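You operate a simulated robot arm through the tools that you are given. There is no shell and no other tool. Be economical: measure what you need, move in short steps, check, and stop when the job is done.

The job below is to be done with a simulated robot arm. You get a single attempt, and the scene is never put back.

Task
Key the coupling half: draw it back, drop key No. 7 in the keyway, push it home.
Fine: back off the coupling screw first and tighten it last; the key's head goes toward the motor.

It is judged by the outcome, as a careful person would: the job done as asked, and still so three seconds after it is handed in. It fails if anything else is knocked over, pushed out of place, dropped, spilled or broken.

Robot
A 6-joint arm with a two-finger parallel gripper, fixed in place. Base frame: the origin is at the foot of the arm, x ahead of it, y to its left, z up; the work surface is at about z = 0.84. Readings come in m, degrees, newtons and seconds.
With the tool pointing down near the work surface it reaches from about 0.26 to 0.68 m from the base axis. Its first joint turns from -66.0 to 66.0 degrees. Payload 2.9 kg.
The tool frame sits at the grasp point between the pads (the TCP): z along the fingers, y along the line on which they close. The tips reach 0.03 m beyond it. The gripper opens to 0.11 m. The fingers are 0.02 m wide and 0.01 m thick; the gripper's body (0.048 by 0.112 m) begins 0.055 m behind the TCP.
Orientation is that of the tool frame in the base frame, as a unit quaternion [x, y, z, w]. With the fingers straight down and closing along the base's y, the tool's x points along the base's -x, its y along +y and its z along -z.

Tools
- The arm moves only by the tool send_rows. Its arguments are lists of equal length, an entry for each row: "hand": the finger opening in m, from 0 to 0.11; "linear": the shift along the tool's x, y, z in units of 40 mm (1.0 is 40 mm), a list of three; "turn": the turn, a rotation vector about the tool's x, y, z in units of 4 degrees (1.0 is 4 degrees), a list of three. In form: {"hand": [hand, ...], "linear": [[dx, dy, dz], ...], "turn": [[ax, ay, az], ...]}. A call has 1 to 10 rows; each row shifts and turns the commanded pose from where the row before left it, along the tool's axes as they then stand. A call with a number of a shift or a turn outside -1 to 1 is refused whole. Each row takes 0.2 s and may step no farther than 0.05 m and 8.6 degrees from the row before; otherwise, or with a gripper value out of range, the whole call is refused. A pose out of reach is approached as far as the arm can. The call stops where the force on the tool passes 50 N (or 10 N more than at its start, if that is more) or the arm is blocked; 0.2 s more then pass. Each finger travels about 0.108 m/s and halts on what it meets, pressing with about 40 N; the grip force reading is that of the motor and also rises with nothing between the fingers. The clock runs only during rows and for 0.2 s after the last one: add rows that do not move to give the fingers time. It gives the time, the measured TCP pose, the force on the tool (base axes), the opening and the grip force at its end, in the units of the frame above (readings bear some noise).
- Cameras (640 x 400 px; columns grow to the right, rows downward): "scene" is fixed at [0.0848, 0.4317, 1.408]; the picture's right is [-0.74, -0.67, 0.00], its down [-0.23, 0.25, -0.94] and it looks along [0.63, -0.70, -0.34] (base axes); focal length 297 px, centre (320, 200). "wrist" rides on the gripper at [-0.036, 0, -0.057] in the tool frame; the picture's right is [0.00, -1.00, 0.00], its down [0.97, 0.00, -0.24] and it looks along [0.24, 0.00, 0.97] (tool axes); focal length 218 px, centre (320, 200). There is no depth. A picture from a camera that has moved, and an enlarged one, comes with that camera's place and axes in the base frame and with its lens.
- capture(camera): a new picture of that camera. No time passes.
- inspect(camera, box): a new picture of the part [left, top, right, bottom] of that camera's present view, enlarged. No time passes.
- job_done(): hands the job in; it is judged then, once.

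Go step by step. Nothing tells you positions but the pictures and the camera data: compare them with the known pose of the tool, close in by small moves and look again before you grip or let go. The budget is 120 turns and 64 pictures, counting those below and the enlarged ones. Unless the task says otherwise, let go and move clear before handing in, and close with one line.

The tools are called as name(argument=value, ...) on one line, values as JSON. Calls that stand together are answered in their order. send_rows: Moves the arm, as the interface text tells. Its arguments: {"type":"object","properties":{"hand":{"type":"array","items":{"type":"number"}},"linear":{"type":"array","items":{"type":"array","items":{"type":"number"}}},"turn":{"type":"array","items":{"type":"array","items":{"type":"number"}}}},"required":["hand","linear","turn"]} The other tools are called the same way: capture (camera) takes a picture; inspect (camera, box) takes an enlarged picture of a part of a camera's view; job_done () hands the job in.

At the start:

```text
time: 0.0
ee_pos: [0.3653, 0.1315, 1.2929]
tcp_rot: [0.001, 1.0, 0.0, 0.0]
force: [-1.0, 0.0, -0.7]
opening: 0.11
finger_force: 0.2
```

scene: 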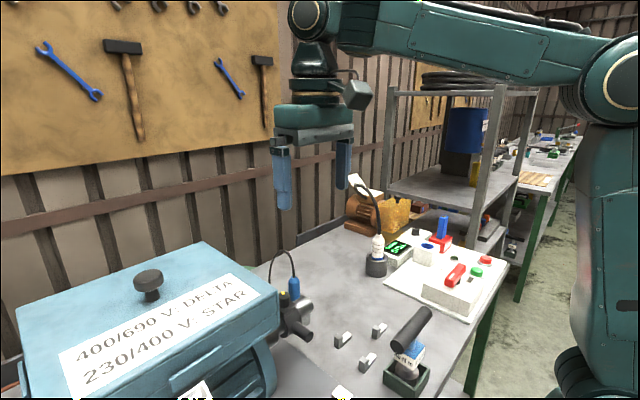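
wrist: 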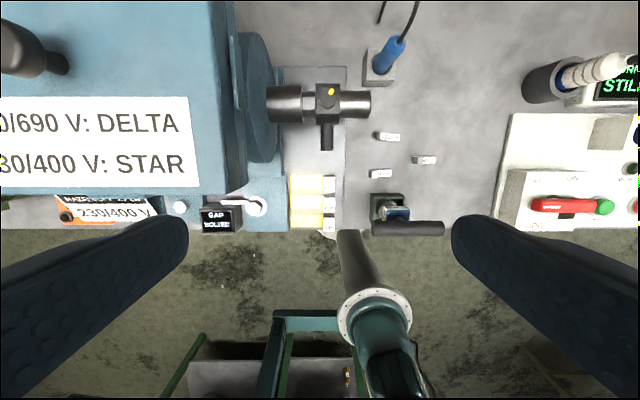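

I see a motor with a coupling on its shaft, three small keys on the bench, and a screwdriver-like tool in a holder. I'll take enlarged views before moving.

inspect(camera="wrist", box=[230, 50, 450, 240])

inspect(camera="scene", box=[240, 240, 460, 400])

inspect(camera="wrist", box=[0, 180, 350, 240])

inspect(camera="scene", box=[340, 170, 520, 320])

```text
2.11 times, centred on (340, 145) of wrist
camera zoom: at [0.4007, 0.1306, 1.3495], right [0.0, -1.0, 0.0], down [-0.97, 0.0, 0.24], along [-0.24, 0.0, -0.97], focal length 460 px, centre (278, 316)
```

zoom: 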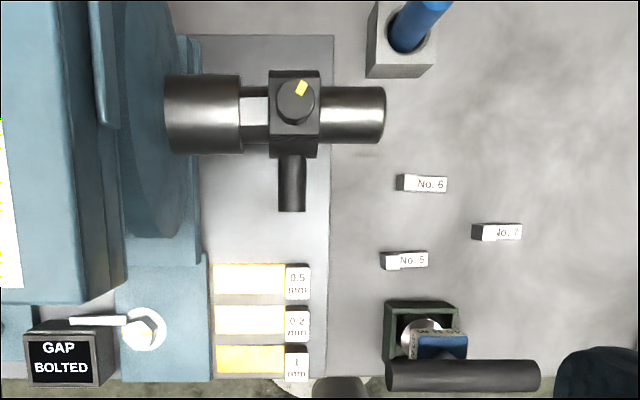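

```text
2.50 times, centred on (350, 320) of scene
camera zoom: at [0.0848, 0.4317, 1.408], right [-0.74, -0.67, 0.0], down [-0.23, 0.25, -0.94], along [0.63, -0.7, -0.34], focal length 742 px, centre (245, -100)
```

zoom: 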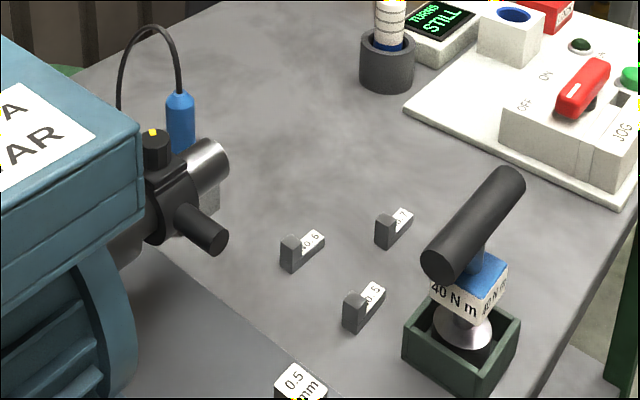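

```text
1.83 times, centred on (175, 210) of wrist
camera zoom: at [0.4007, 0.1306, 1.3495], right [0.0, -1.0, 0.0], down [-0.97, 0.0, 0.24], along [-0.24, 0.0, -0.97], focal length 399 px, centre (585, 182)
```

zoom: 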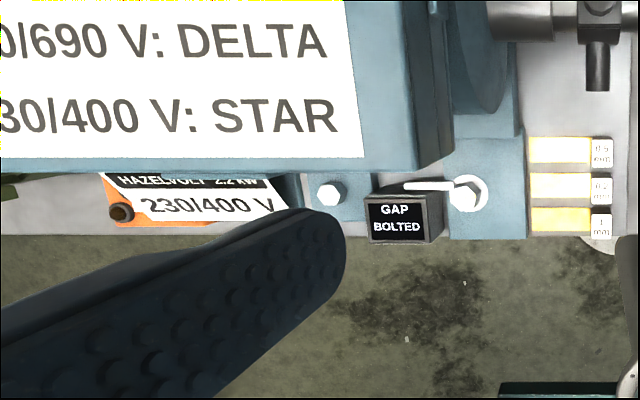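

```text
2.67 times, centred on (430, 245) of scene
camera zoom: at [0.0848, 0.4317, 1.408], right [-0.74, -0.67, 0.0], down [-0.23, 0.25, -0.94], along [0.63, -0.7, -0.34], focal length 791 px, centre (27, 80)
```

zoom: 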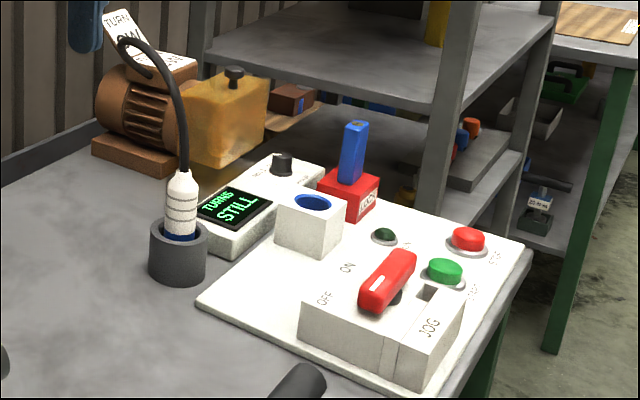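

I'll bring the gripper down to above the coupling for a closer view.

send_rows(hand=[0.11, 0.11, 0.11, 0.11, 0.11, 0.11], linear=[[-0.48, -0.3, 0.6], [-0.48, -0.3, 0.6], [-0.48, -0.3, 0.6], [-0.48, -0.3, 0.6], [-0.48, -0.3, 0.6], [-0.48, -0.3, 0.6]], turn=[[0, 0, 0], [0, 0, 0], [0, 0, 0], [0, 0, 0], [0, 0, 0], [0, 0, 0]])

capture(camera="wrist")

inspect(camera="scene", box=[250, 250, 350, 350])

```text
time: 1.4
ee_pos: [0.4817, 0.0579, 1.1473]
tcp_rot: [0.0, 1.0, 0.0, 0.0]
force: [0.5, 0.4, 0.8]
opening: 0.1103
finger_force: 0.0
```

```text
57 pictures are left
camera wrist: at [0.5163, 0.0587, 1.2046], right [0.0, -1.0, 0.0], down [-0.97, 0.0, 0.24], along [-0.24, 0.0, -0.97], focal length 218 px, centre (320, 200)
```

wrist: 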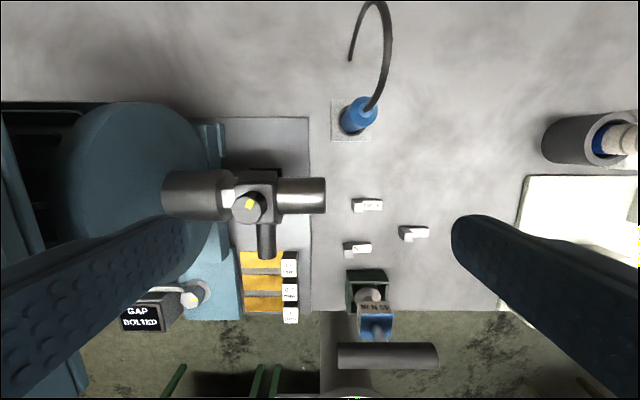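

```text
4.00 times, centred on (300, 300) of scene
camera zoom: at [0.0848, 0.4317, 1.408], right [-0.74, -0.67, 0.0], down [-0.23, 0.25, -0.94], along [0.63, -0.7, -0.34], focal length 1187 px, centre (400, -200)
```

zoom: 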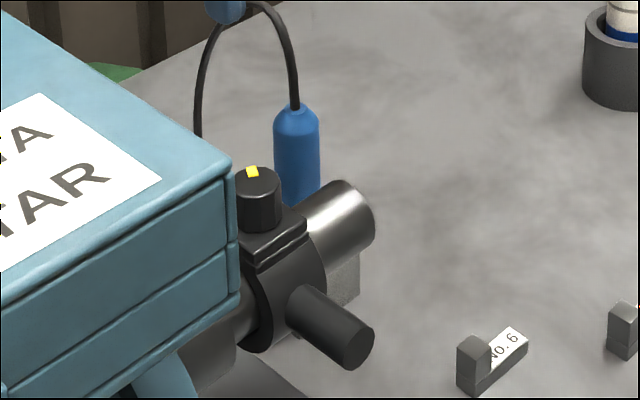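

inspect(camera="wrist", box=[155, 150, 335, 265])

inspect(camera="wrist", box=[320, 180, 460, 270])

```text
3.48 times, centred on (245, 208) of wrist
camera zoom: at [0.5163, 0.0587, 1.2046], right [0.0, -1.0, 0.0], down [-0.97, 0.0, 0.24], along [-0.24, 0.0, -0.97], focal length 759 px, centre (581, 174)
```

zoom: 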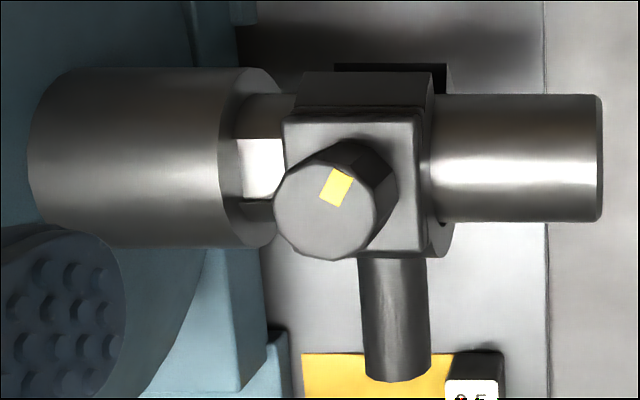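

```text
4.44 times, centred on (390, 225) of wrist
camera zoom: at [0.5163, 0.0587, 1.2046], right [0.0, -1.0, 0.0], down [-0.97, 0.0, 0.24], along [-0.24, 0.0, -0.97], focal length 970 px, centre (9, 89)
```

zoom: 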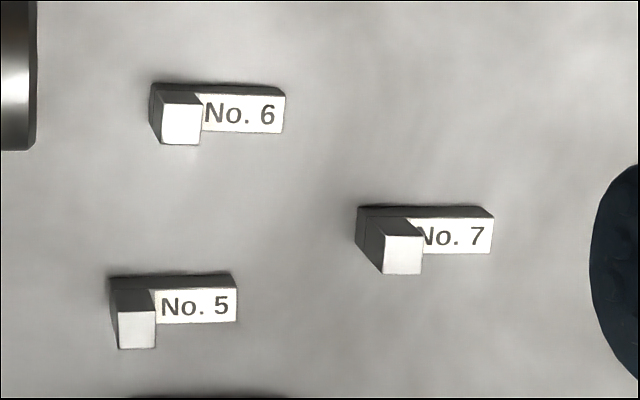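

The coupling half looks like the black ring with the screw knob on top (about 0.466, 0.115, top z≈1.03). I'll look at it from closer above.

send_rows(hand=[0.11, 0.11], linear=[[0.2, 0.52, 0.2], [0.2, 0.53, 0.2]], turn=[[0, 0, 0], [0, 0, 0]])

capture(camera="wrist")

capture(camera="scene")

```text
time: 2.0
ee_pos: [0.4634, 0.1004, 1.1333]
tcp_rot: [-0.001, 1.0, 0.0, 0.001]
force: [0.7, 0.3, -0.5]
opening: 0.1101
finger_force: 0.2
```

```text
53 pictures are left
camera wrist: at [0.5002, 0.1008, 1.1906], right [0.0, -1.0, 0.0], down [-0.97, 0.0, 0.24], along [-0.24, 0.0, -0.97], focal length 218 px, centre (320, 200)
```

wrist: 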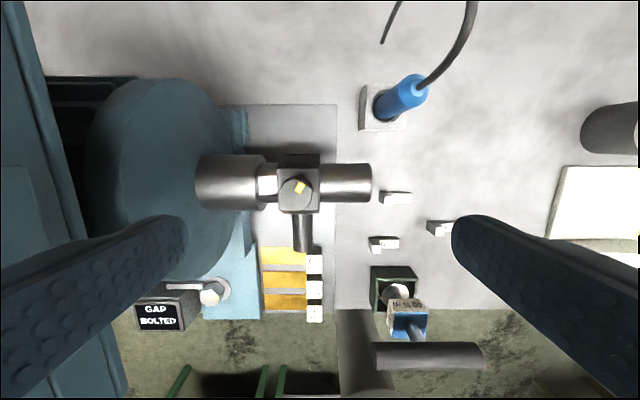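

```text
52 pictures are left
```

scene: 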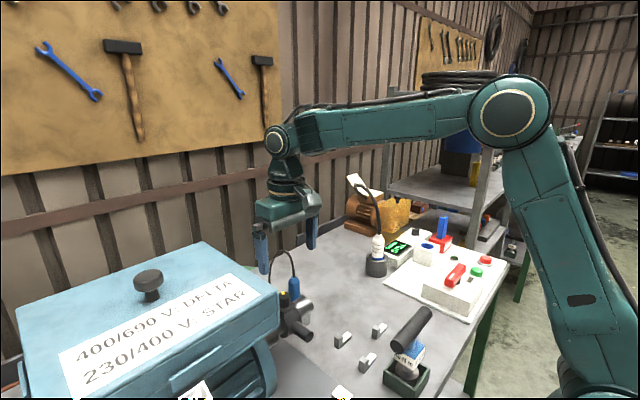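

inspect(camera="wrist", box=[190, 140, 380, 260])

inspect(camera="wrist", box=[240, 150, 330, 220])

```text
3.33 times, centred on (285, 200) of wrist
camera zoom: at [0.5002, 0.1008, 1.1906], right [0.0, -1.0, 0.0], down [-0.97, 0.0, 0.24], along [-0.24, 0.0, -0.97], focal length 728 px, centre (437, 200)
```

zoom: 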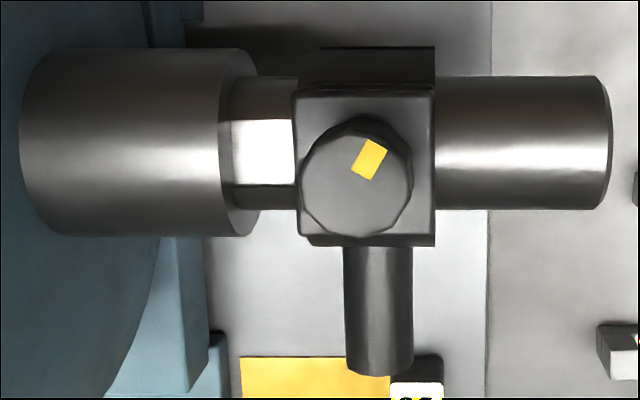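

```text
5.71 times, centred on (285, 185) of wrist
camera zoom: at [0.5002, 0.1008, 1.1906], right [0.0, -1.0, 0.0], down [-0.97, 0.0, 0.24], along [-0.24, 0.0, -0.97], focal length 1247 px, centre (520, 286)
```

zoom: 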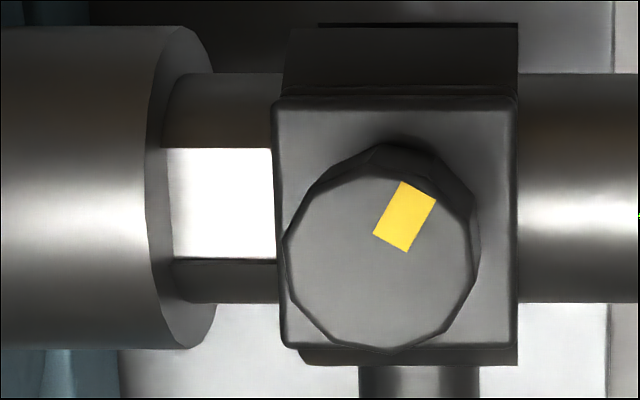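

The screw is a round knob with a yellow mark, centred near (0.466, 0.117), and a bright keyway shows on the shaft between the motor collar and the ring. I'll pre-turn the gripper clockwise above the knob, so that I can then back the screw off a good half turn.

send_rows(hand=[0.08, 0.06, 0.06, 0.06, 0.06, 0.06, 0.06, 0.06, 0.06, 0.06], linear=[[-0.065, 0.415, 0], [0, 0, 0], [0, 0, 0], [0, 0, 0], [0, 0, 0], [0, 0, 0], [0, 0, 0], [0, 0, 0], [0, 0, 0], [0, 0, 0]], turn=[[0, 0, 0], [0, 0, 1], [0, 0, 1], [0, 0, 1], [0, 0, 1], [0, 0, 1], [0, 0, 1], [0, 0, 1], [0, 0, 1], [0, 0, 1]])

send_rows(hand=[0.06, 0.06, 0.06, 0.06, 0.06, 0.06, 0.06, 0.06, 0.06, 0.06], linear=[[0, 0, 0], [0, 0, 0], [0, 0, 0], [0, 0, 0], [0, 0, 0], [0, 0, 0], [0, 0, 0], [0, 0, 0], [0, 0, 0], [0, 0, 0]], turn=[[0, 0, 1], [0, 0, 1], [0, 0, 1], [0, 0, 1], [0, 0, 1], [0, 0, 1], [0, 0, 1], [0, 0, 1], [0, 0, 1], [0, 0, 1]])

capture(camera="wrist")

```text
time: 4.2
ee_pos: [0.467, 0.1185, 1.1338]
tcp_rot: [0.31, 0.951, -0.001, 0.001]
force: [-0.2, -0.5, -0.8]
opening: 0.0598
finger_force: 0.1
```

```text
time: 6.4
ee_pos: [0.4665, 0.1175, 1.1324]
tcp_rot: [0.617, 0.787, 0.001, 0.0]
force: [0.2, -0.5, 0.1]
opening: 0.0598
finger_force: 0.1
```

```text
49 pictures are left
camera wrist: at [0.4754, 0.0826, 1.1894], right [-0.97, -0.24, 0.0], down [-0.23, 0.94, 0.24], along [-0.06, 0.23, -0.97], focal length 218 px, centre (320, 200)
```

wrist: 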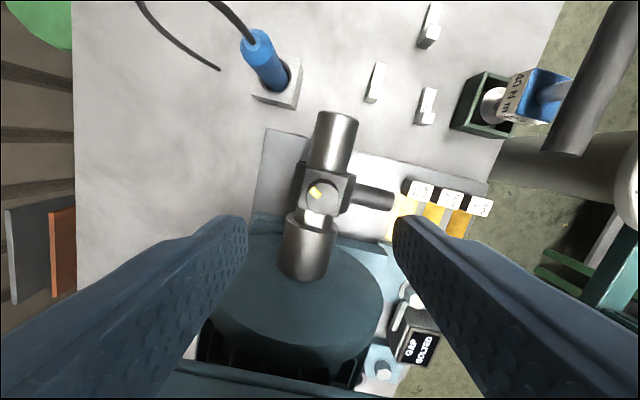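

Knob centre measures (0.4655, 0.116), right below the tool. I'll descend around it.

send_rows(hand=[0.06, 0.06, 0.06, 0.06], linear=[[0, 0, 0.6], [0, 0, 0.6], [0, 0, 0.6], [0, 0, 0.4]], turn=[[0, 0, 0], [0, 0, 0], [0, 0, 0], [0, 0, 0]])

capture(camera="wrist")

inspect(camera="scene", box=[240, 220, 360, 340])

```text
time: 7.4
ee_pos: [0.4684, 0.1177, 1.0445]
tcp_rot: [0.617, 0.787, 0.0, 0.001]
force: [-0.3, -1.3, 2.1]
opening: 0.06
finger_force: 0.0
```

```text
48 pictures are left
camera wrist: at [0.4761, 0.082, 1.1003], right [-0.97, -0.24, 0.0], down [-0.24, 0.94, 0.24], along [-0.06, 0.23, -0.97], focal length 218 px, centre (320, 200)
```

wrist: 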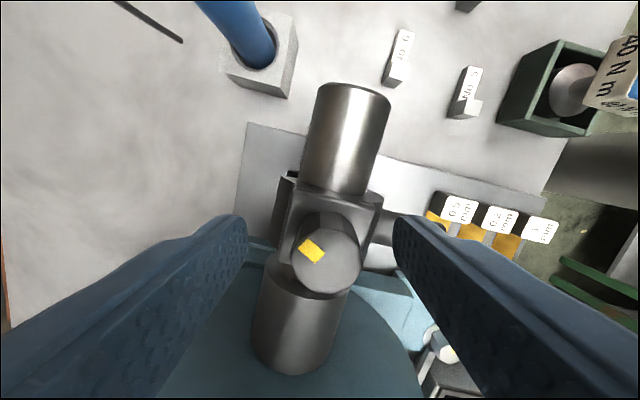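

```text
3.33 times, centred on (300, 280) of scene
camera zoom: at [0.0848, 0.4317, 1.408], right [-0.74, -0.67, 0.0], down [-0.23, 0.25, -0.94], along [0.63, -0.7, -0.34], focal length 989 px, centre (387, -67)
```

zoom: 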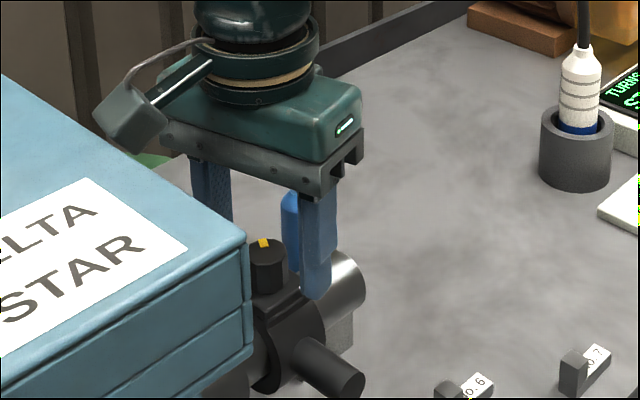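

The knob is between the fingers. I'll nudge a few mm to centre, go slightly lower and close.

send_rows(hand=[0.06, 0.04, 0.02, 0.02, 0.02, 0.02], linear=[[0, -0.06, 0.1], [0, 0, 0], [0, 0, 0], [0, 0, 0], [0, 0, 0], [0, 0, 0]], turn=[[0, 0, 0], [0, 0, 0], [0, 0, 0], [0, 0, 0], [0, 0, 0], [0, 0, 0]])

```text
time: 8.8
ee_pos: [0.4655, 0.1164, 1.0407]
tcp_rot: [0.616, 0.788, 0.002, 0.001]
force: [7.7, -5.2, 9.5]
opening: 0.0254
finger_force: 45.1
```

The knob is gripped (25 mm). Now I turn it counter-clockwise.

send_rows(hand=[0.02, 0.02, 0.02, 0.02, 0.02, 0.02], linear=[[0, 0, 0], [0, 0, 0], [0, 0, 0], [0, 0, 0], [0, 0, 0], [0, 0, 0]], turn=[[0, 0, -1], [0, 0, -1], [0, 0, -1], [0, 0, -1], [0, 0, -1], [0, 0, -1]])

inspect(camera="wrist", box=[220, 120, 440, 320])

```text
time: 10.2
ee_pos: [0.4663, 0.1172, 1.0415]
tcp_rot: [0.436, 0.9, 0.003, 0.002]
force: [14.2, 5.8, 20.8]
opening: 0.0245
finger_force: 44.7
```

```text
2.00 times, centred on (330, 220) of wrist
camera zoom: at [0.4876, 0.0888, 1.098], right [-0.79, -0.62, 0.0], down [-0.6, 0.76, 0.24], along [-0.14, 0.19, -0.97], focal length 436 px, centre (300, 160)
```

zoom: 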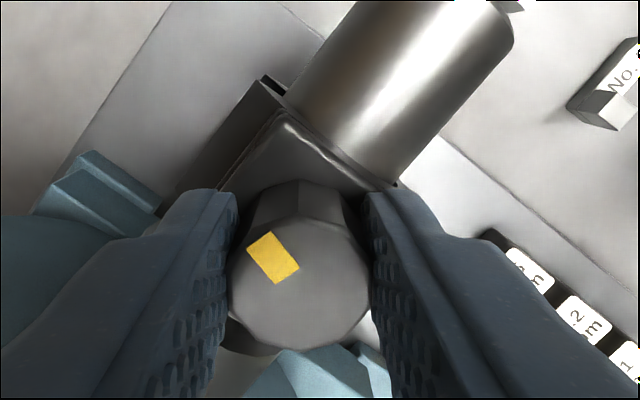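

The knob turns with the gripper. I'll continue, lifting minimally since it seems to rise.

send_rows(hand=[0.02, 0.02, 0.02, 0.02, 0.02, 0.02, 0.02, 0.02, 0.02, 0.02], linear=[[0, 0, -0.01], [0, 0, -0.003], [0, 0, -0.003], [0, 0, -0.003], [0, 0, -0.003], [0, 0, -0.003], [0, 0, -0.003], [0, 0, -0.003], [0, 0, -0.003], [0, 0, -0.003]], turn=[[0, 0, -1], [0, 0, -1], [0, 0, -1], [0, 0, -1], [0, 0, -1], [0, 0, -1], [0, 0, -1], [0, 0, -1], [0, 0, -1], [0, 0, -1]])

```text
time: 12.4
ee_pos: [0.4662, 0.1172, 1.0412]
tcp_rot: [0.104, 0.995, 0.0, 0.001]
force: [17.6, 2.5, -11.2]
opening: 0.0245
finger_force: 44.6
```

send_rows(hand=[0.02, 0.02, 0.02, 0.02, 0.02, 0.02, 0.02, 0.02, 0.02, 0.02], linear=[[0, 0, 0.01], [0, 0, 0], [0, 0, 0], [0, 0, 0], [0, 0, 0], [0, 0, 0], [0, 0, 0], [0, 0, 0], [0, 0, 0], [0, 0, 0]], turn=[[0, 0, -1], [0, 0, -1], [0, 0, -1], [0, 0, -1], [0, 0, -1], [0, 0, -1], [0, 0, -1], [0, 0, -1], [0, 0, -1], [0, 0, -1]])

capture(camera="wrist")

```text
time: 14.6
ee_pos: [0.4664, 0.117, 1.0409]
tcp_rot: [-0.242, 0.97, -0.001, 0.001]
force: [15.1, -0.5, -21.4]
opening: 0.0243
finger_force: 44.9
```

```text
45 pictures are left
camera wrist: at [0.497, 0.1339, 1.0986], right [0.47, -0.88, 0.0], down [-0.86, -0.46, 0.24], along [-0.21, -0.11, -0.97], focal length 218 px, centre (320, 200)
```

wrist: 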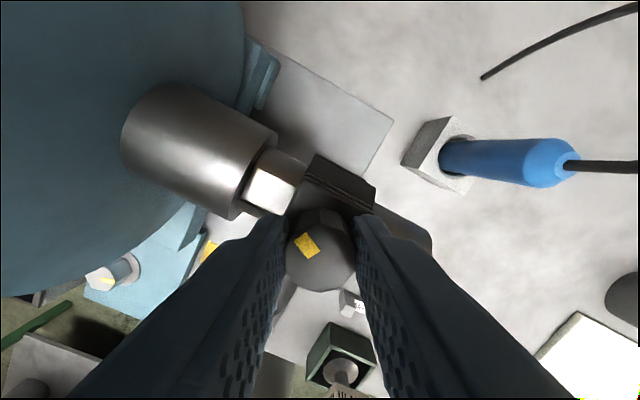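

send_rows(hand=[0.02, 0.02, 0.02, 0.02, 0.02, 0.02, 0.02, 0.02, 0.02, 0.02], linear=[[0, 0, 0.02], [0, 0, 0], [0, 0, 0], [0, 0, 0], [0, 0, 0], [0, 0, 0], [0, 0, 0], [0, 0, 0], [0, 0, 0], [0, 0, 0]], turn=[[0, 0, -1], [0, 0, -1], [0, 0, -1], [0, 0, -1], [0, 0, -1], [0, 0, -1], [0, 0, -1], [0, 0, -1], [0, 0, -1], [0, 0, -1]])

send_rows(hand=[0.02, 0.02, 0.02, 0.02, 0.02, 0.02, 0.02, 0.02, 0.02, 0.02], linear=[[0, 0, 0], [0, 0, 0], [0, 0, 0], [0, 0, 0], [0, 0, 0], [0, 0, 0], [0, 0, 0], [0, 0, 0], [0, 0, 0], [0, 0, 0]], turn=[[0, 0, -1], [0, 0, -1], [0, 0, -1], [0, 0, -1], [0, 0, -1], [0, 0, -1], [0, 0, -1], [0, 0, -1], [0, 0, -1], [0, 0, -1]])

capture(camera="wrist")

```text
time: 16.8
ee_pos: [0.4643, 0.1183, 1.0414]
tcp_rot: [-0.561, 0.828, -0.001, 0.0]
force: [-6.6, 2.1, 7.5]
opening: 0.0257
finger_force: 45.4
```

```text
time: 19.0
ee_pos: [0.4644, 0.1153, 1.0416]
tcp_rot: [0.81, -0.586, 0.0, 0.0]
force: [-5.4, 0.8, 13.6]
opening: 0.0257
finger_force: 45.3
```

```text
44 pictures are left
camera wrist: at [0.4519, 0.15, 1.0978], right [0.95, 0.31, 0.0], down [0.3, -0.92, 0.24], along [0.08, -0.23, -0.97], focal length 218 px, centre (320, 200)
```

wrist: 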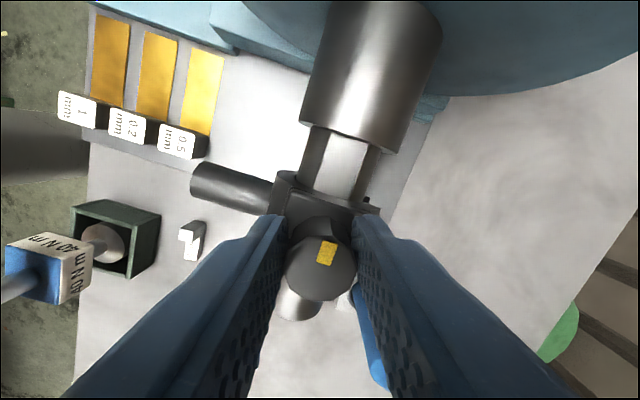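

The knob turned about 110° and then slipped in my fingers, suggesting it reached its back-off stop. I'll now draw the coupling half back toward -y, 15 mm first.

send_rows(hand=[0.02, 0.02, 0.02, 0.02, 0.02], linear=[[0.071, 0.023, 0], [0.071, 0.023, 0], [0.071, 0.023, 0], [0.071, 0.023, 0], [0.071, 0.023, 0]], turn=[[0, 0, 0], [0, 0, 0], [0, 0, 0], [0, 0, 0], [0, 0, 0]])

capture(camera="wrist")

```text
time: 20.2
ee_pos: [0.463, 0.1027, 1.0407]
tcp_rot: [0.809, -0.587, 0.001, 0.0]
force: [-14.8, 2.6, 23.7]
opening: 0.0258
finger_force: 44.9
```

```text
43 pictures are left
camera wrist: at [0.452, 0.1367, 1.0978], right [0.95, 0.31, 0.0], down [0.3, -0.92, 0.24], along [0.08, -0.23, -0.97], focal length 218 px, centre (320, 200)
```

wrist: 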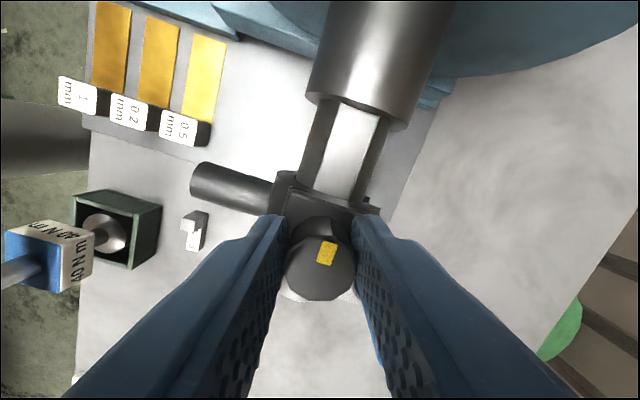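

It slides. I'll continue a further 15 mm.

send_rows(hand=[0.02, 0.02, 0.02, 0.02, 0.02], linear=[[0.071, 0.03, -0.015], [0.071, 0.03, 0], [0.071, 0.025, 0], [0.071, 0.023, 0], [0.071, 0.023, 0]], turn=[[0, 0, 0], [0, 0, 0], [0, 0, 0], [0, 0, 0], [0, 0, 0]])

capture(camera="wrist")

```text
time: 21.4
ee_pos: [0.4632, 0.0864, 1.0406]
tcp_rot: [0.809, -0.588, 0.0, 0.0]
force: [-10.7, 1.6, 0.2]
opening: 0.0254
finger_force: 45.1
```

```text
42 pictures are left
camera wrist: at [0.4521, 0.1212, 1.0978], right [0.95, 0.31, 0.0], down [0.3, -0.92, 0.24], along [0.07, -0.23, -0.97], focal length 218 px, centre (320, 200)
```

wrist: 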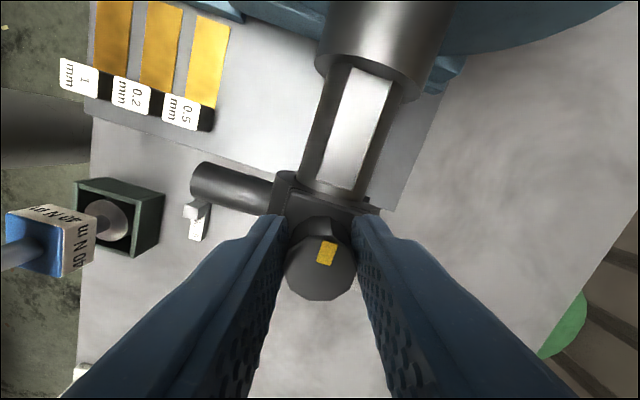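

inspect(camera="wrist", box=[260, 30, 440, 220])

```text
2.11 times, centred on (350, 125) of wrist
camera zoom: at [0.4521, 0.1212, 1.0978], right [0.95, 0.31, 0.0], down [0.3, -0.92, 0.24], along [0.07, -0.23, -0.97], focal length 460 px, centre (257, 358)
```

zoom: 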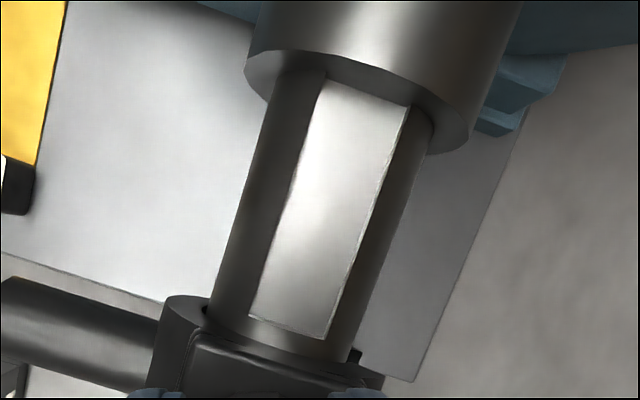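

The whole keyway (about x 0.464, y 0.105–0.159) is now exposed. I'll draw 6 mm more for clearance, then release and rise.

send_rows(hand=[0.02, 0.02, 0.02, 0.05, 0.05, 0.05], linear=[[0.071, 0.023, 0], [0.071, 0.023, 0], [0, 0, 0], [0, 0, 0], [0, 0, 0], [0, 0, 0]], turn=[[0, 0, 0], [0, 0, 0], [0, 0, 0], [0, 0, 0], [0, 0, 0], [0, 0, 0]])

send_rows(hand=[0.05, 0.05, 0.05, 0.05, 0.05, 0.05], linear=[[0, 0, -0.6], [0, 0, -0.6], [0, 0, -0.6], [0, 0, -0.6], [0, 0, -0.6], [0, 0, -0.6]], turn=[[0, 0, 0], [0, 0, 0], [0, 0, 0], [0, 0, 0], [0, 0, 0], [0, 0, 0]])

capture(camera="wrist")

```text
time: 22.8
ee_pos: [0.4626, 0.0813, 1.0415]
tcp_rot: [0.809, -0.588, 0.0, 0.0]
force: [-0.2, 0.1, -0.2]
opening: 0.0502
finger_force: 0.0
```

```text
time: 24.2
ee_pos: [0.4633, 0.0804, 1.1853]
tcp_rot: [0.809, -0.587, 0.0, 0.001]
force: [0.1, 0.1, -0.4]
opening: 0.0497
finger_force: 0.1
```

```text
40 pictures are left
camera wrist: at [0.4518, 0.1155, 1.2425], right [0.95, 0.31, 0.0], down [0.3, -0.92, 0.24], along [0.07, -0.23, -0.97], focal length 218 px, centre (320, 200)
```

wrist: 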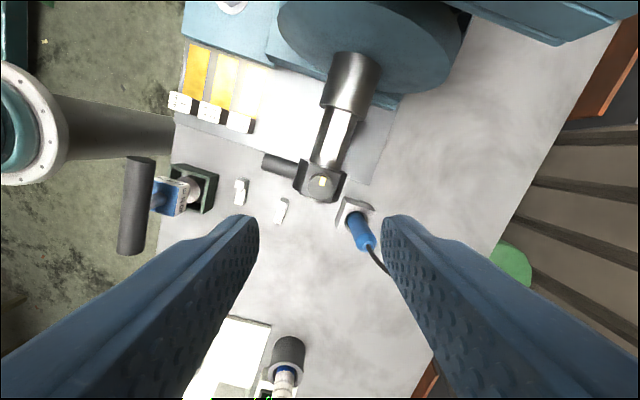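

Released; the coupling half stays put. I'll turn the gripper so that it closes along x and go over key No. 7 (about 0.37, -0.10).

send_rows(hand=[0.05, 0.05, 0.05, 0.05, 0.05], linear=[[0, 0, 0], [0, 0, 0], [0, 0, 0], [0, 0, 0], [0, 0, 0]], turn=[[0, 0, 1], [0, 0, 1], [0, 0, 1], [0, 0, 1], [0, 0, 0.5]])

send_rows(hand=[0.05, 0.05, 0.05, 0.05, 0.05, 0.05, 0.05, 0.05], linear=[[0.56, 0.29, 0.39], [0.56, 0.29, 0.39], [0.56, 0.29, 0.39], [0.56, 0.29, 0.39], [0.56, 0.29, 0.39], [0.56, 0.29, 0.39], [0.56, 0.29, 0.39], [0.56, 0.29, 0.39]], turn=[[0, 0, 0], [0, 0, 0], [0, 0, 0], [0, 0, 0], [0, 0, 0], [0, 0, 0], [0, 0, 0], [0, 0, 0]])

capture(camera="wrist")

inspect(camera="scene", box=[250, 230, 450, 400])

```text
time: 25.4
ee_pos: [0.4648, 0.0795, 1.1847]
tcp_rot: [-0.706, 0.708, 0.0, 0.0]
force: [0.2, 0.1, -0.5]
opening: 0.0501
finger_force: 0.0
```

```text
time: 27.2
ee_pos: [0.3715, -0.0993, 1.0614]
tcp_rot: [0.707, -0.707, 0.0, 0.0]
force: [0.9, -0.5, 0.0]
opening: 0.0501
finger_force: 0.1
```

```text
39 pictures are left
camera wrist: at [0.3716, -0.0633, 1.1182], right [1.0, 0.0, 0.0], down [0.0, -0.97, 0.24], along [0.0, -0.24, -0.97], focal length 218 px, centre (320, 200)
```

wrist: 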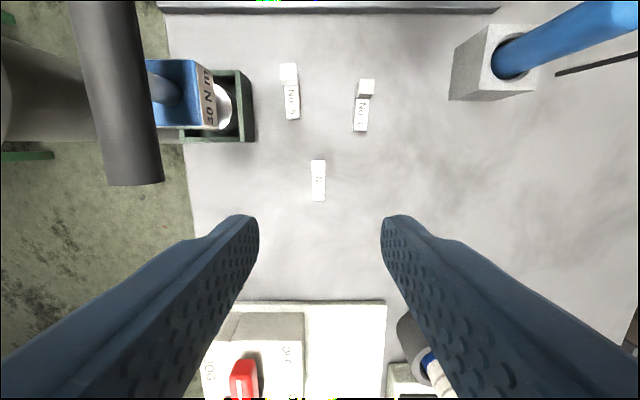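

```text
2.35 times, centred on (350, 315) of scene
camera zoom: at [0.0848, 0.4317, 1.408], right [-0.74, -0.67, 0.0], down [-0.23, 0.25, -0.94], along [0.63, -0.7, -0.34], focal length 698 px, centre (249, -71)
```

zoom: 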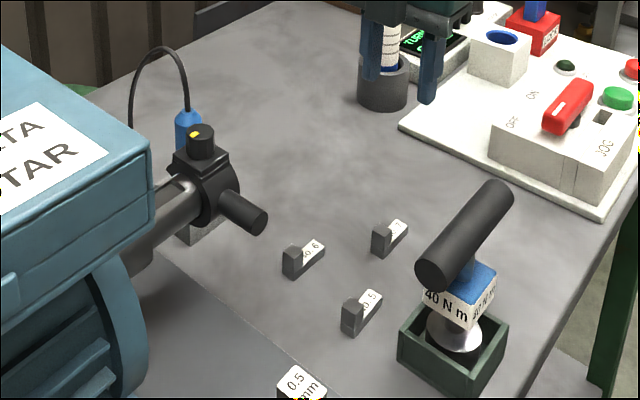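

inspect(camera="wrist", box=[270, 50, 390, 210])

```text
2.50 times, centred on (330, 130) of wrist
camera zoom: at [0.3716, -0.0633, 1.1182], right [1.0, 0.0, 0.0], down [0.0, -0.97, 0.24], along [0.0, -0.24, -0.97], focal length 546 px, centre (295, 375)
```

zoom: 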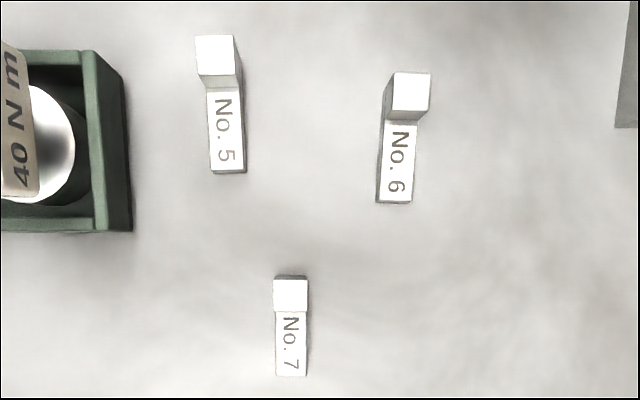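

inspect(camera="scene", box=[360, 310, 400, 350])

```text
10.00 times, centred on (380, 330) of scene
camera zoom: at [0.0848, 0.4317, 1.408], right [-0.74, -0.67, 0.0], down [-0.23, 0.25, -0.94], along [0.63, -0.7, -0.34], focal length 2967 px, centre (-280, -1100)
```

zoom: 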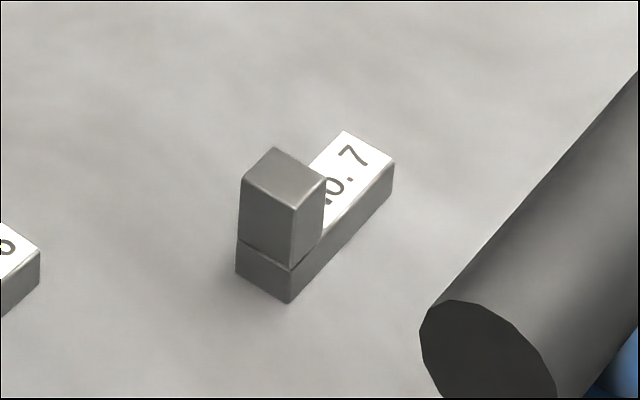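

Key No. 7's head is centred about (0.370, -0.088) pointing toward +y (motor); key ~50 mm long, body ~9 mm high, head top ≈0.865. I'll go down over the head, stopping just short to check.

send_rows(hand=[0.05, 0.05, 0.05, 0.05, 0.05], linear=[[-0.28, 0.04, 0.6], [0, 0, 0.7], [0, 0, 0.7], [0, 0, 0.7], [0, 0, 0.9]], turn=[[0, 0, 0], [0, 0, 0], [0, 0, 0], [0, 0, 0], [0, 0, 0]])

capture(camera="wrist")

inspect(camera="scene", box=[330, 280, 430, 360])

```text
time: 28.4
ee_pos: [0.368, -0.0854, 0.9184]
tcp_rot: [0.707, -0.707, 0.0, -0.001]
force: [0.1, -0.3, -0.4]
opening: 0.05
finger_force: 0.1
```

```text
35 pictures are left
camera wrist: at [0.3671, -0.0497, 0.9753], right [1.0, 0.0, 0.0], down [0.0, -0.97, 0.24], along [0.0, -0.24, -0.97], focal length 218 px, centre (320, 200)
```

wrist: 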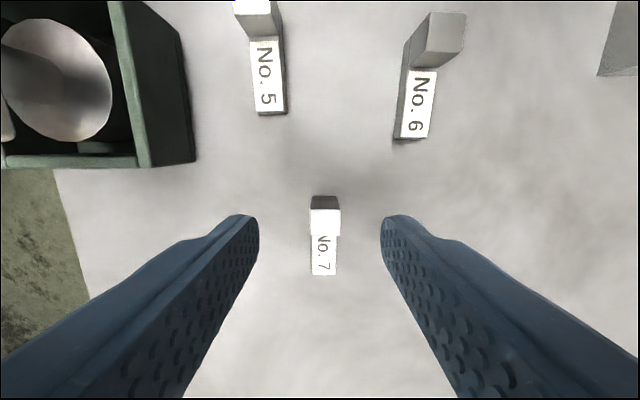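

```text
5.00 times, centred on (380, 320) of scene
camera zoom: at [0.0848, 0.4317, 1.408], right [-0.74, -0.67, 0.0], down [-0.23, 0.25, -0.94], along [0.63, -0.7, -0.34], focal length 1484 px, centre (20, -400)
```

zoom: 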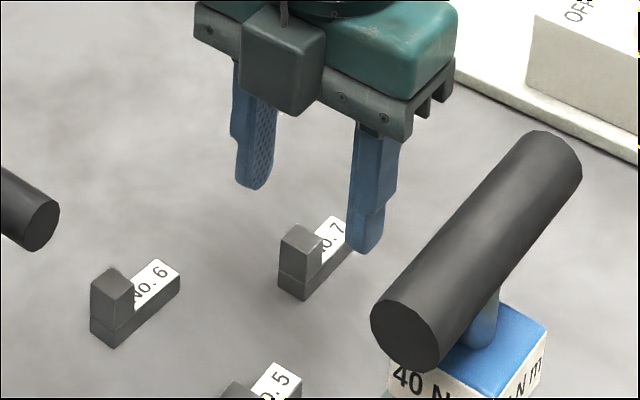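

Head measured at (0.3695, -0.089). Final descent and close.

send_rows(hand=[0.05, 0.05, 0.03, 0.01, 0.005, 0.005, 0.005], linear=[[0.09, -0.04, 0.4], [0, 0, 0.46], [0, 0, 0], [0, 0, 0], [0, 0, 0], [0, 0, 0], [0, 0, 0]], turn=[[0, 0, 0], [0, 0, 0], [0, 0, 0], [0, 0, 0], [0, 0, 0], [0, 0, 0], [0, 0, 0]])

capture(camera="wrist")

```text
time: 30.0
ee_pos: [0.3706, -0.09, 0.8827]
tcp_rot: [-0.707, 0.707, 0.0, -0.001]
force: [-0.1, 0.2, -0.3]
opening: 0.0152
finger_force: 40.3
```

```text
33 pictures are left
camera wrist: at [0.3699, -0.0542, 0.9396], right [1.0, 0.0, 0.0], down [0.0, -0.97, 0.24], along [0.0, -0.24, -0.97], focal length 218 px, centre (320, 200)
```

wrist: 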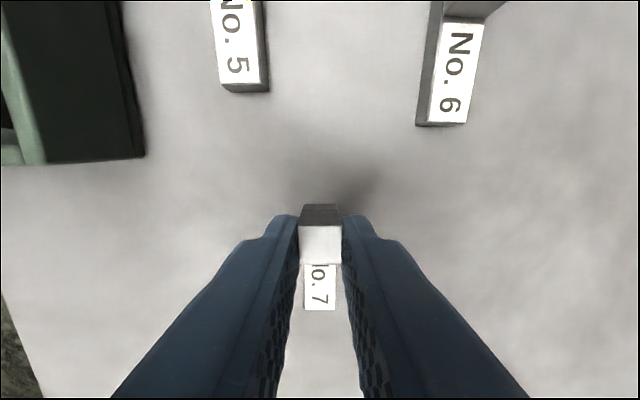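

Key No. 7 is gripped by its head. I'll lift and carry it over the keyway.

send_rows(hand=[0.005, 0.005, 0.005, 0.005, 0.005, 0.005], linear=[[0, 0, -0.5], [0, 0, -1], [0, 0, -1], [0, 0, -1], [0, 0, -1], [0, 0, -1]], turn=[[0, 0, 0], [0, 0, 0], [0, 0, 0], [0, 0, 0], [0, 0, 0], [0, 0, 0]])

send_rows(hand=[0.005, 0.005, 0.005, 0.005, 0.005, 0.005, 0.005, 0.005, 0.005], linear=[[-0.65, -0.26, 0], [-0.65, -0.26, 0], [-0.65, -0.26, 0], [-0.65, -0.26, 0], [-0.65, -0.26, 0], [-0.65, -0.26, 0], [-0.65, -0.26, 0], [-0.65, -0.26, 0], [-0.65, -0.26, 0]], turn=[[0, 0, 0], [0, 0, 0], [0, 0, 0], [0, 0, 0], [0, 0, 0], [0, 0, 0], [0, 0, 0], [0, 0, 0], [0, 0, 0]])

capture(camera="wrist")

inspect(camera="scene", box=[230, 220, 350, 340])

```text
time: 31.4
ee_pos: [0.3734, -0.0919, 1.1014]
tcp_rot: [-0.707, 0.708, 0.0, 0.0]
force: [-0.3, 0.4, 0.0]
opening: 0.015
finger_force: 40.2
```

```text
time: 33.4
ee_pos: [0.4653, 0.1445, 1.1014]
tcp_rot: [-0.707, 0.707, 0.0, 0.0]
force: [0.5, -0.5, -1.0]
opening: 0.0151
finger_force: 40.0
```

```text
32 pictures are left
camera wrist: at [0.465, 0.1817, 1.1584], right [1.0, 0.0, 0.0], down [0.0, -0.97, 0.24], along [0.0, -0.24, -0.97], focal length 218 px, centre (320, 200)
```

wrist: 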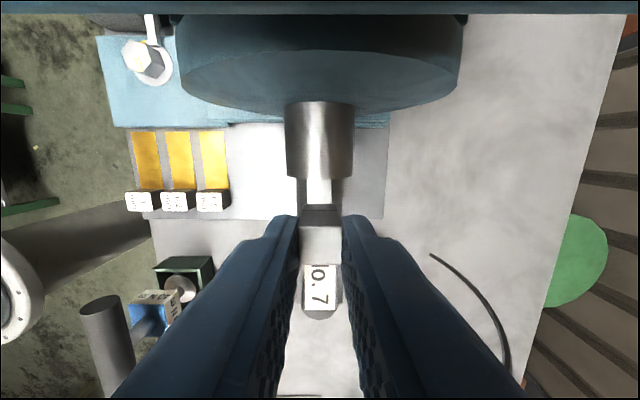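

```text
3.33 times, centred on (290, 280) of scene
camera zoom: at [0.0848, 0.4317, 1.408], right [-0.74, -0.67, 0.0], down [-0.23, 0.25, -0.94], along [0.63, -0.7, -0.34], focal length 989 px, centre (420, -67)
```

zoom: 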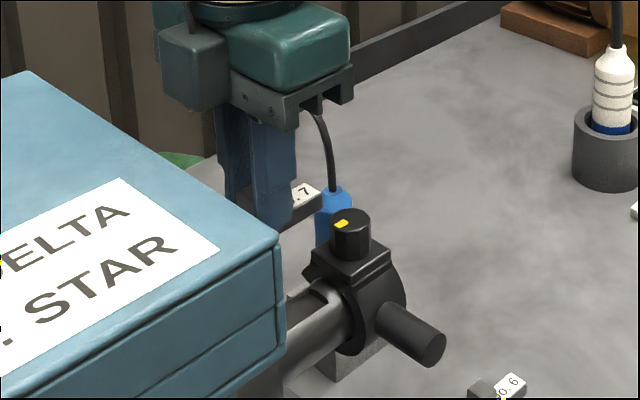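

The key hangs level over the keyway. Before descending I check the clearance of the gripper's camera housing to the motor terminal box.

inspect(camera="scene", box=[180, 130, 360, 310])

```text
2.22 times, centred on (270, 220) of scene
camera zoom: at [0.0848, 0.4317, 1.408], right [-0.74, -0.67, 0.0], down [-0.23, 0.25, -0.94], along [0.63, -0.7, -0.34], focal length 659 px, centre (431, 156)
```

zoom: 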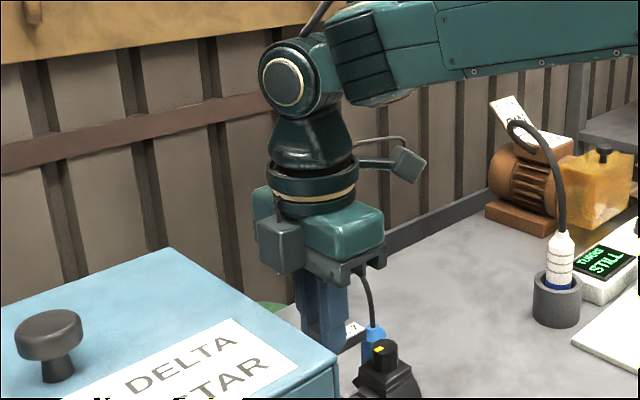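

Clearance is about 2 cm – fine. I'll align to (0.464, 0.147) and lower to just above the shaft.

send_rows(hand=[0.005, 0.005, 0.005], linear=[[-0.06, 0.03, 0.4], [0, 0, 0.5], [0, 0, 0.45]], turn=[[0, 0, 0], [0, 0, 0], [0, 0, 0]])

capture(camera="wrist")

inspect(camera="scene", box=[250, 250, 330, 330])

```text
time: 34.2
ee_pos: [0.465, 0.1462, 1.0463]
tcp_rot: [0.708, -0.707, 0.001, -0.001]
force: [0.7, 0.5, -0.4]
opening: 0.015
finger_force: 40.5
```

```text
29 pictures are left
camera wrist: at [0.4644, 0.1827, 1.103], right [1.0, 0.0, 0.0], down [0.0, -0.97, 0.24], along [0.0, -0.24, -0.97], focal length 218 px, centre (320, 200)
```

wrist: 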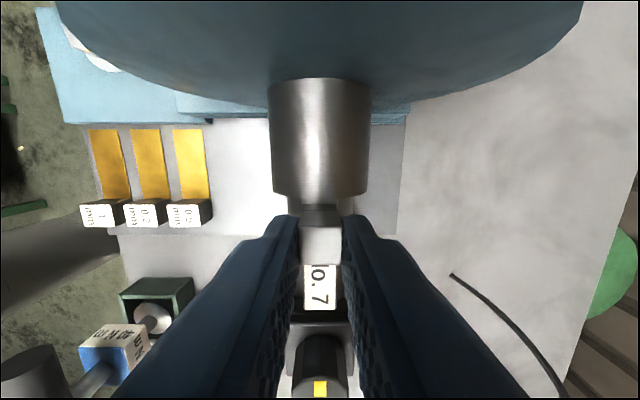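

```text
5.00 times, centred on (290, 290) of scene
camera zoom: at [0.0848, 0.4317, 1.408], right [-0.74, -0.67, 0.0], down [-0.23, 0.25, -0.94], along [0.63, -0.7, -0.34], focal length 1484 px, centre (470, -250)
```

zoom: 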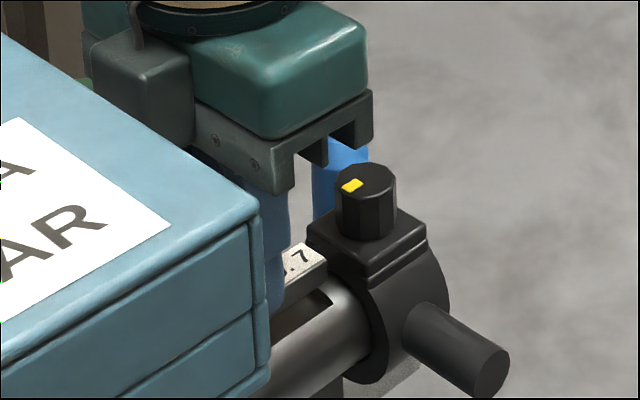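

inspect(camera="wrist", box=[260, 180, 380, 340])

```text
2.50 times, centred on (320, 260) of wrist
camera zoom: at [0.4644, 0.1827, 1.103], right [1.0, 0.0, 0.0], down [0.0, -0.97, 0.24], along [0.0, -0.24, -0.97], focal length 546 px, centre (320, 50)
```

zoom: 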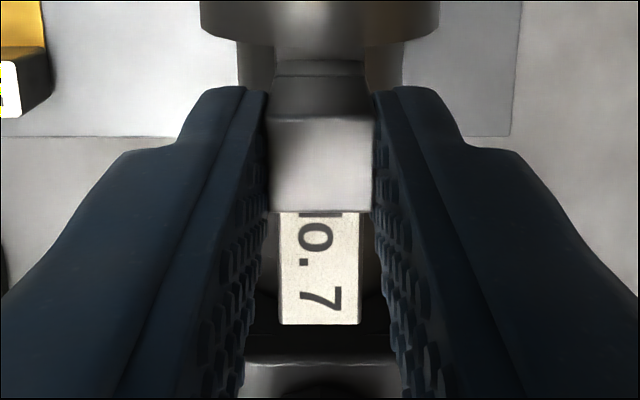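

Alignment looks good. I'll shift 1 mm and lower the key into the slot slowly.

send_rows(hand=[0.005, 0.005, 0.005, 0.005, 0.005], linear=[[-0.03, 0.01, 0.06], [0, 0, 0.06], [0, 0, 0.06], [0, 0, 0.06], [0, 0, 0.06]], turn=[[0, 0, 0], [0, 0, 0], [0, 0, 0], [0, 0, 0], [0, 0, 0]])

inspect(camera="wrist", box=[260, 180, 380, 340])

inspect(camera="scene", box=[270, 270, 330, 330])

```text
time: 35.4
ee_pos: [0.4642, 0.1451, 1.0357]
tcp_rot: [-0.707, 0.707, 0.0, 0.0]
force: [0.4, 0.1, -0.5]
opening: 0.0148
finger_force: 39.7
```

```text
2.50 times, centred on (320, 260) of wrist
camera zoom: at [0.4636, 0.1824, 1.0925], right [1.0, 0.0, 0.0], down [0.0, -0.97, 0.24], along [0.0, -0.24, -0.97], focal length 546 px, centre (320, 50)
```

zoom: 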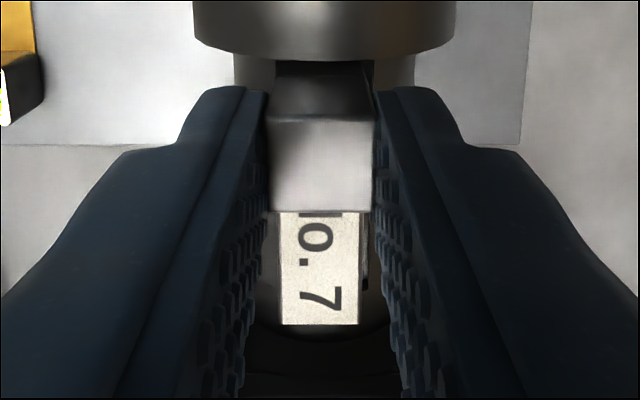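

```text
6.67 times, centred on (300, 300) of scene
camera zoom: at [0.0848, 0.4317, 1.408], right [-0.74, -0.67, 0.0], down [-0.23, 0.25, -0.94], along [0.63, -0.7, -0.34], focal length 1978 px, centre (453, -467)
```

zoom: 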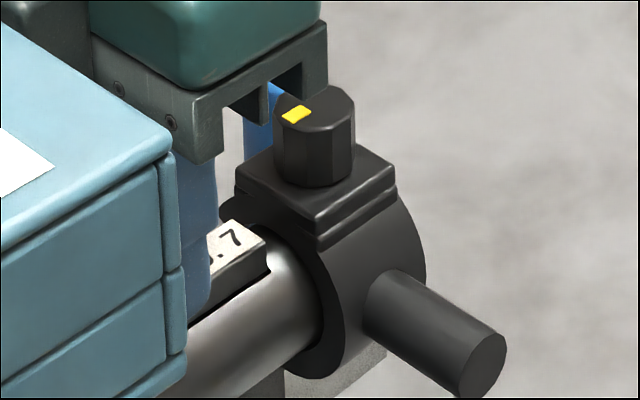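

The key is about 1 mm toward -x and -y of the slot centre. Correct, then lower a few mm more.

send_rows(hand=[0.005, 0.005, 0.005, 0.005], linear=[[-0.04, -0.018, 0], [0, 0, 0], [0, 0, 0.03], [0, 0, 0.03]], turn=[[0, 0, 0], [0, 0, 0], [0, 0, 0], [0, 0, 0]])

inspect(camera="wrist", box=[260, 180, 380, 340])

inspect(camera="scene", box=[270, 280, 310, 320])

```text
time: 36.4
ee_pos: [0.4649, 0.1494, 1.0336]
tcp_rot: [0.707, -0.707, 0.0, 0.0]
force: [0.3, 1.2, -0.9]
opening: 0.0151
finger_force: 39.3
```

```text
2.50 times, centred on (320, 260) of wrist
camera zoom: at [0.4642, 0.1844, 1.0905], right [1.0, 0.0, 0.0], down [0.0, -0.97, 0.24], along [0.0, -0.24, -0.97], focal length 546 px, centre (320, 50)
```

zoom: 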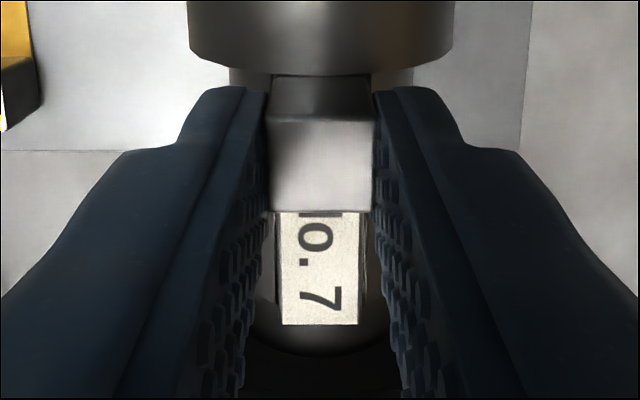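

```text
10.00 times, centred on (290, 300) of scene
camera zoom: at [0.0848, 0.4317, 1.408], right [-0.74, -0.67, 0.0], down [-0.23, 0.25, -0.94], along [0.63, -0.7, -0.34], focal length 2967 px, centre (620, -800)
```

zoom: 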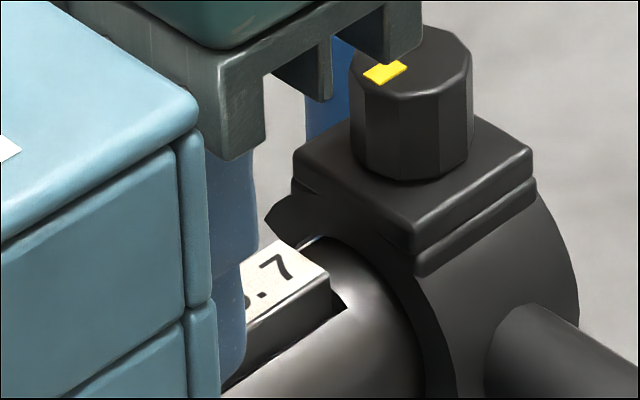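

The key is now centred in the slot with a small end gap. Shift back 1 mm, and lower gently until it touches.

send_rows(hand=[0.005, 0.005, 0.005, 0.005], linear=[[0.025, 0, 0], [0, 0, 0.03], [0, 0, 0.03], [0, 0, 0.03]], turn=[[0, 0, 0], [0, 0, 0], [0, 0, 0], [0, 0, 0]])

```text
time: 37.4
ee_pos: [0.465, 0.1478, 1.0307]
tcp_rot: [0.708, -0.706, 0.001, -0.001]
force: [-3.7, 1.2, 15.2]
opening: 0.0149
finger_force: 40.1
```

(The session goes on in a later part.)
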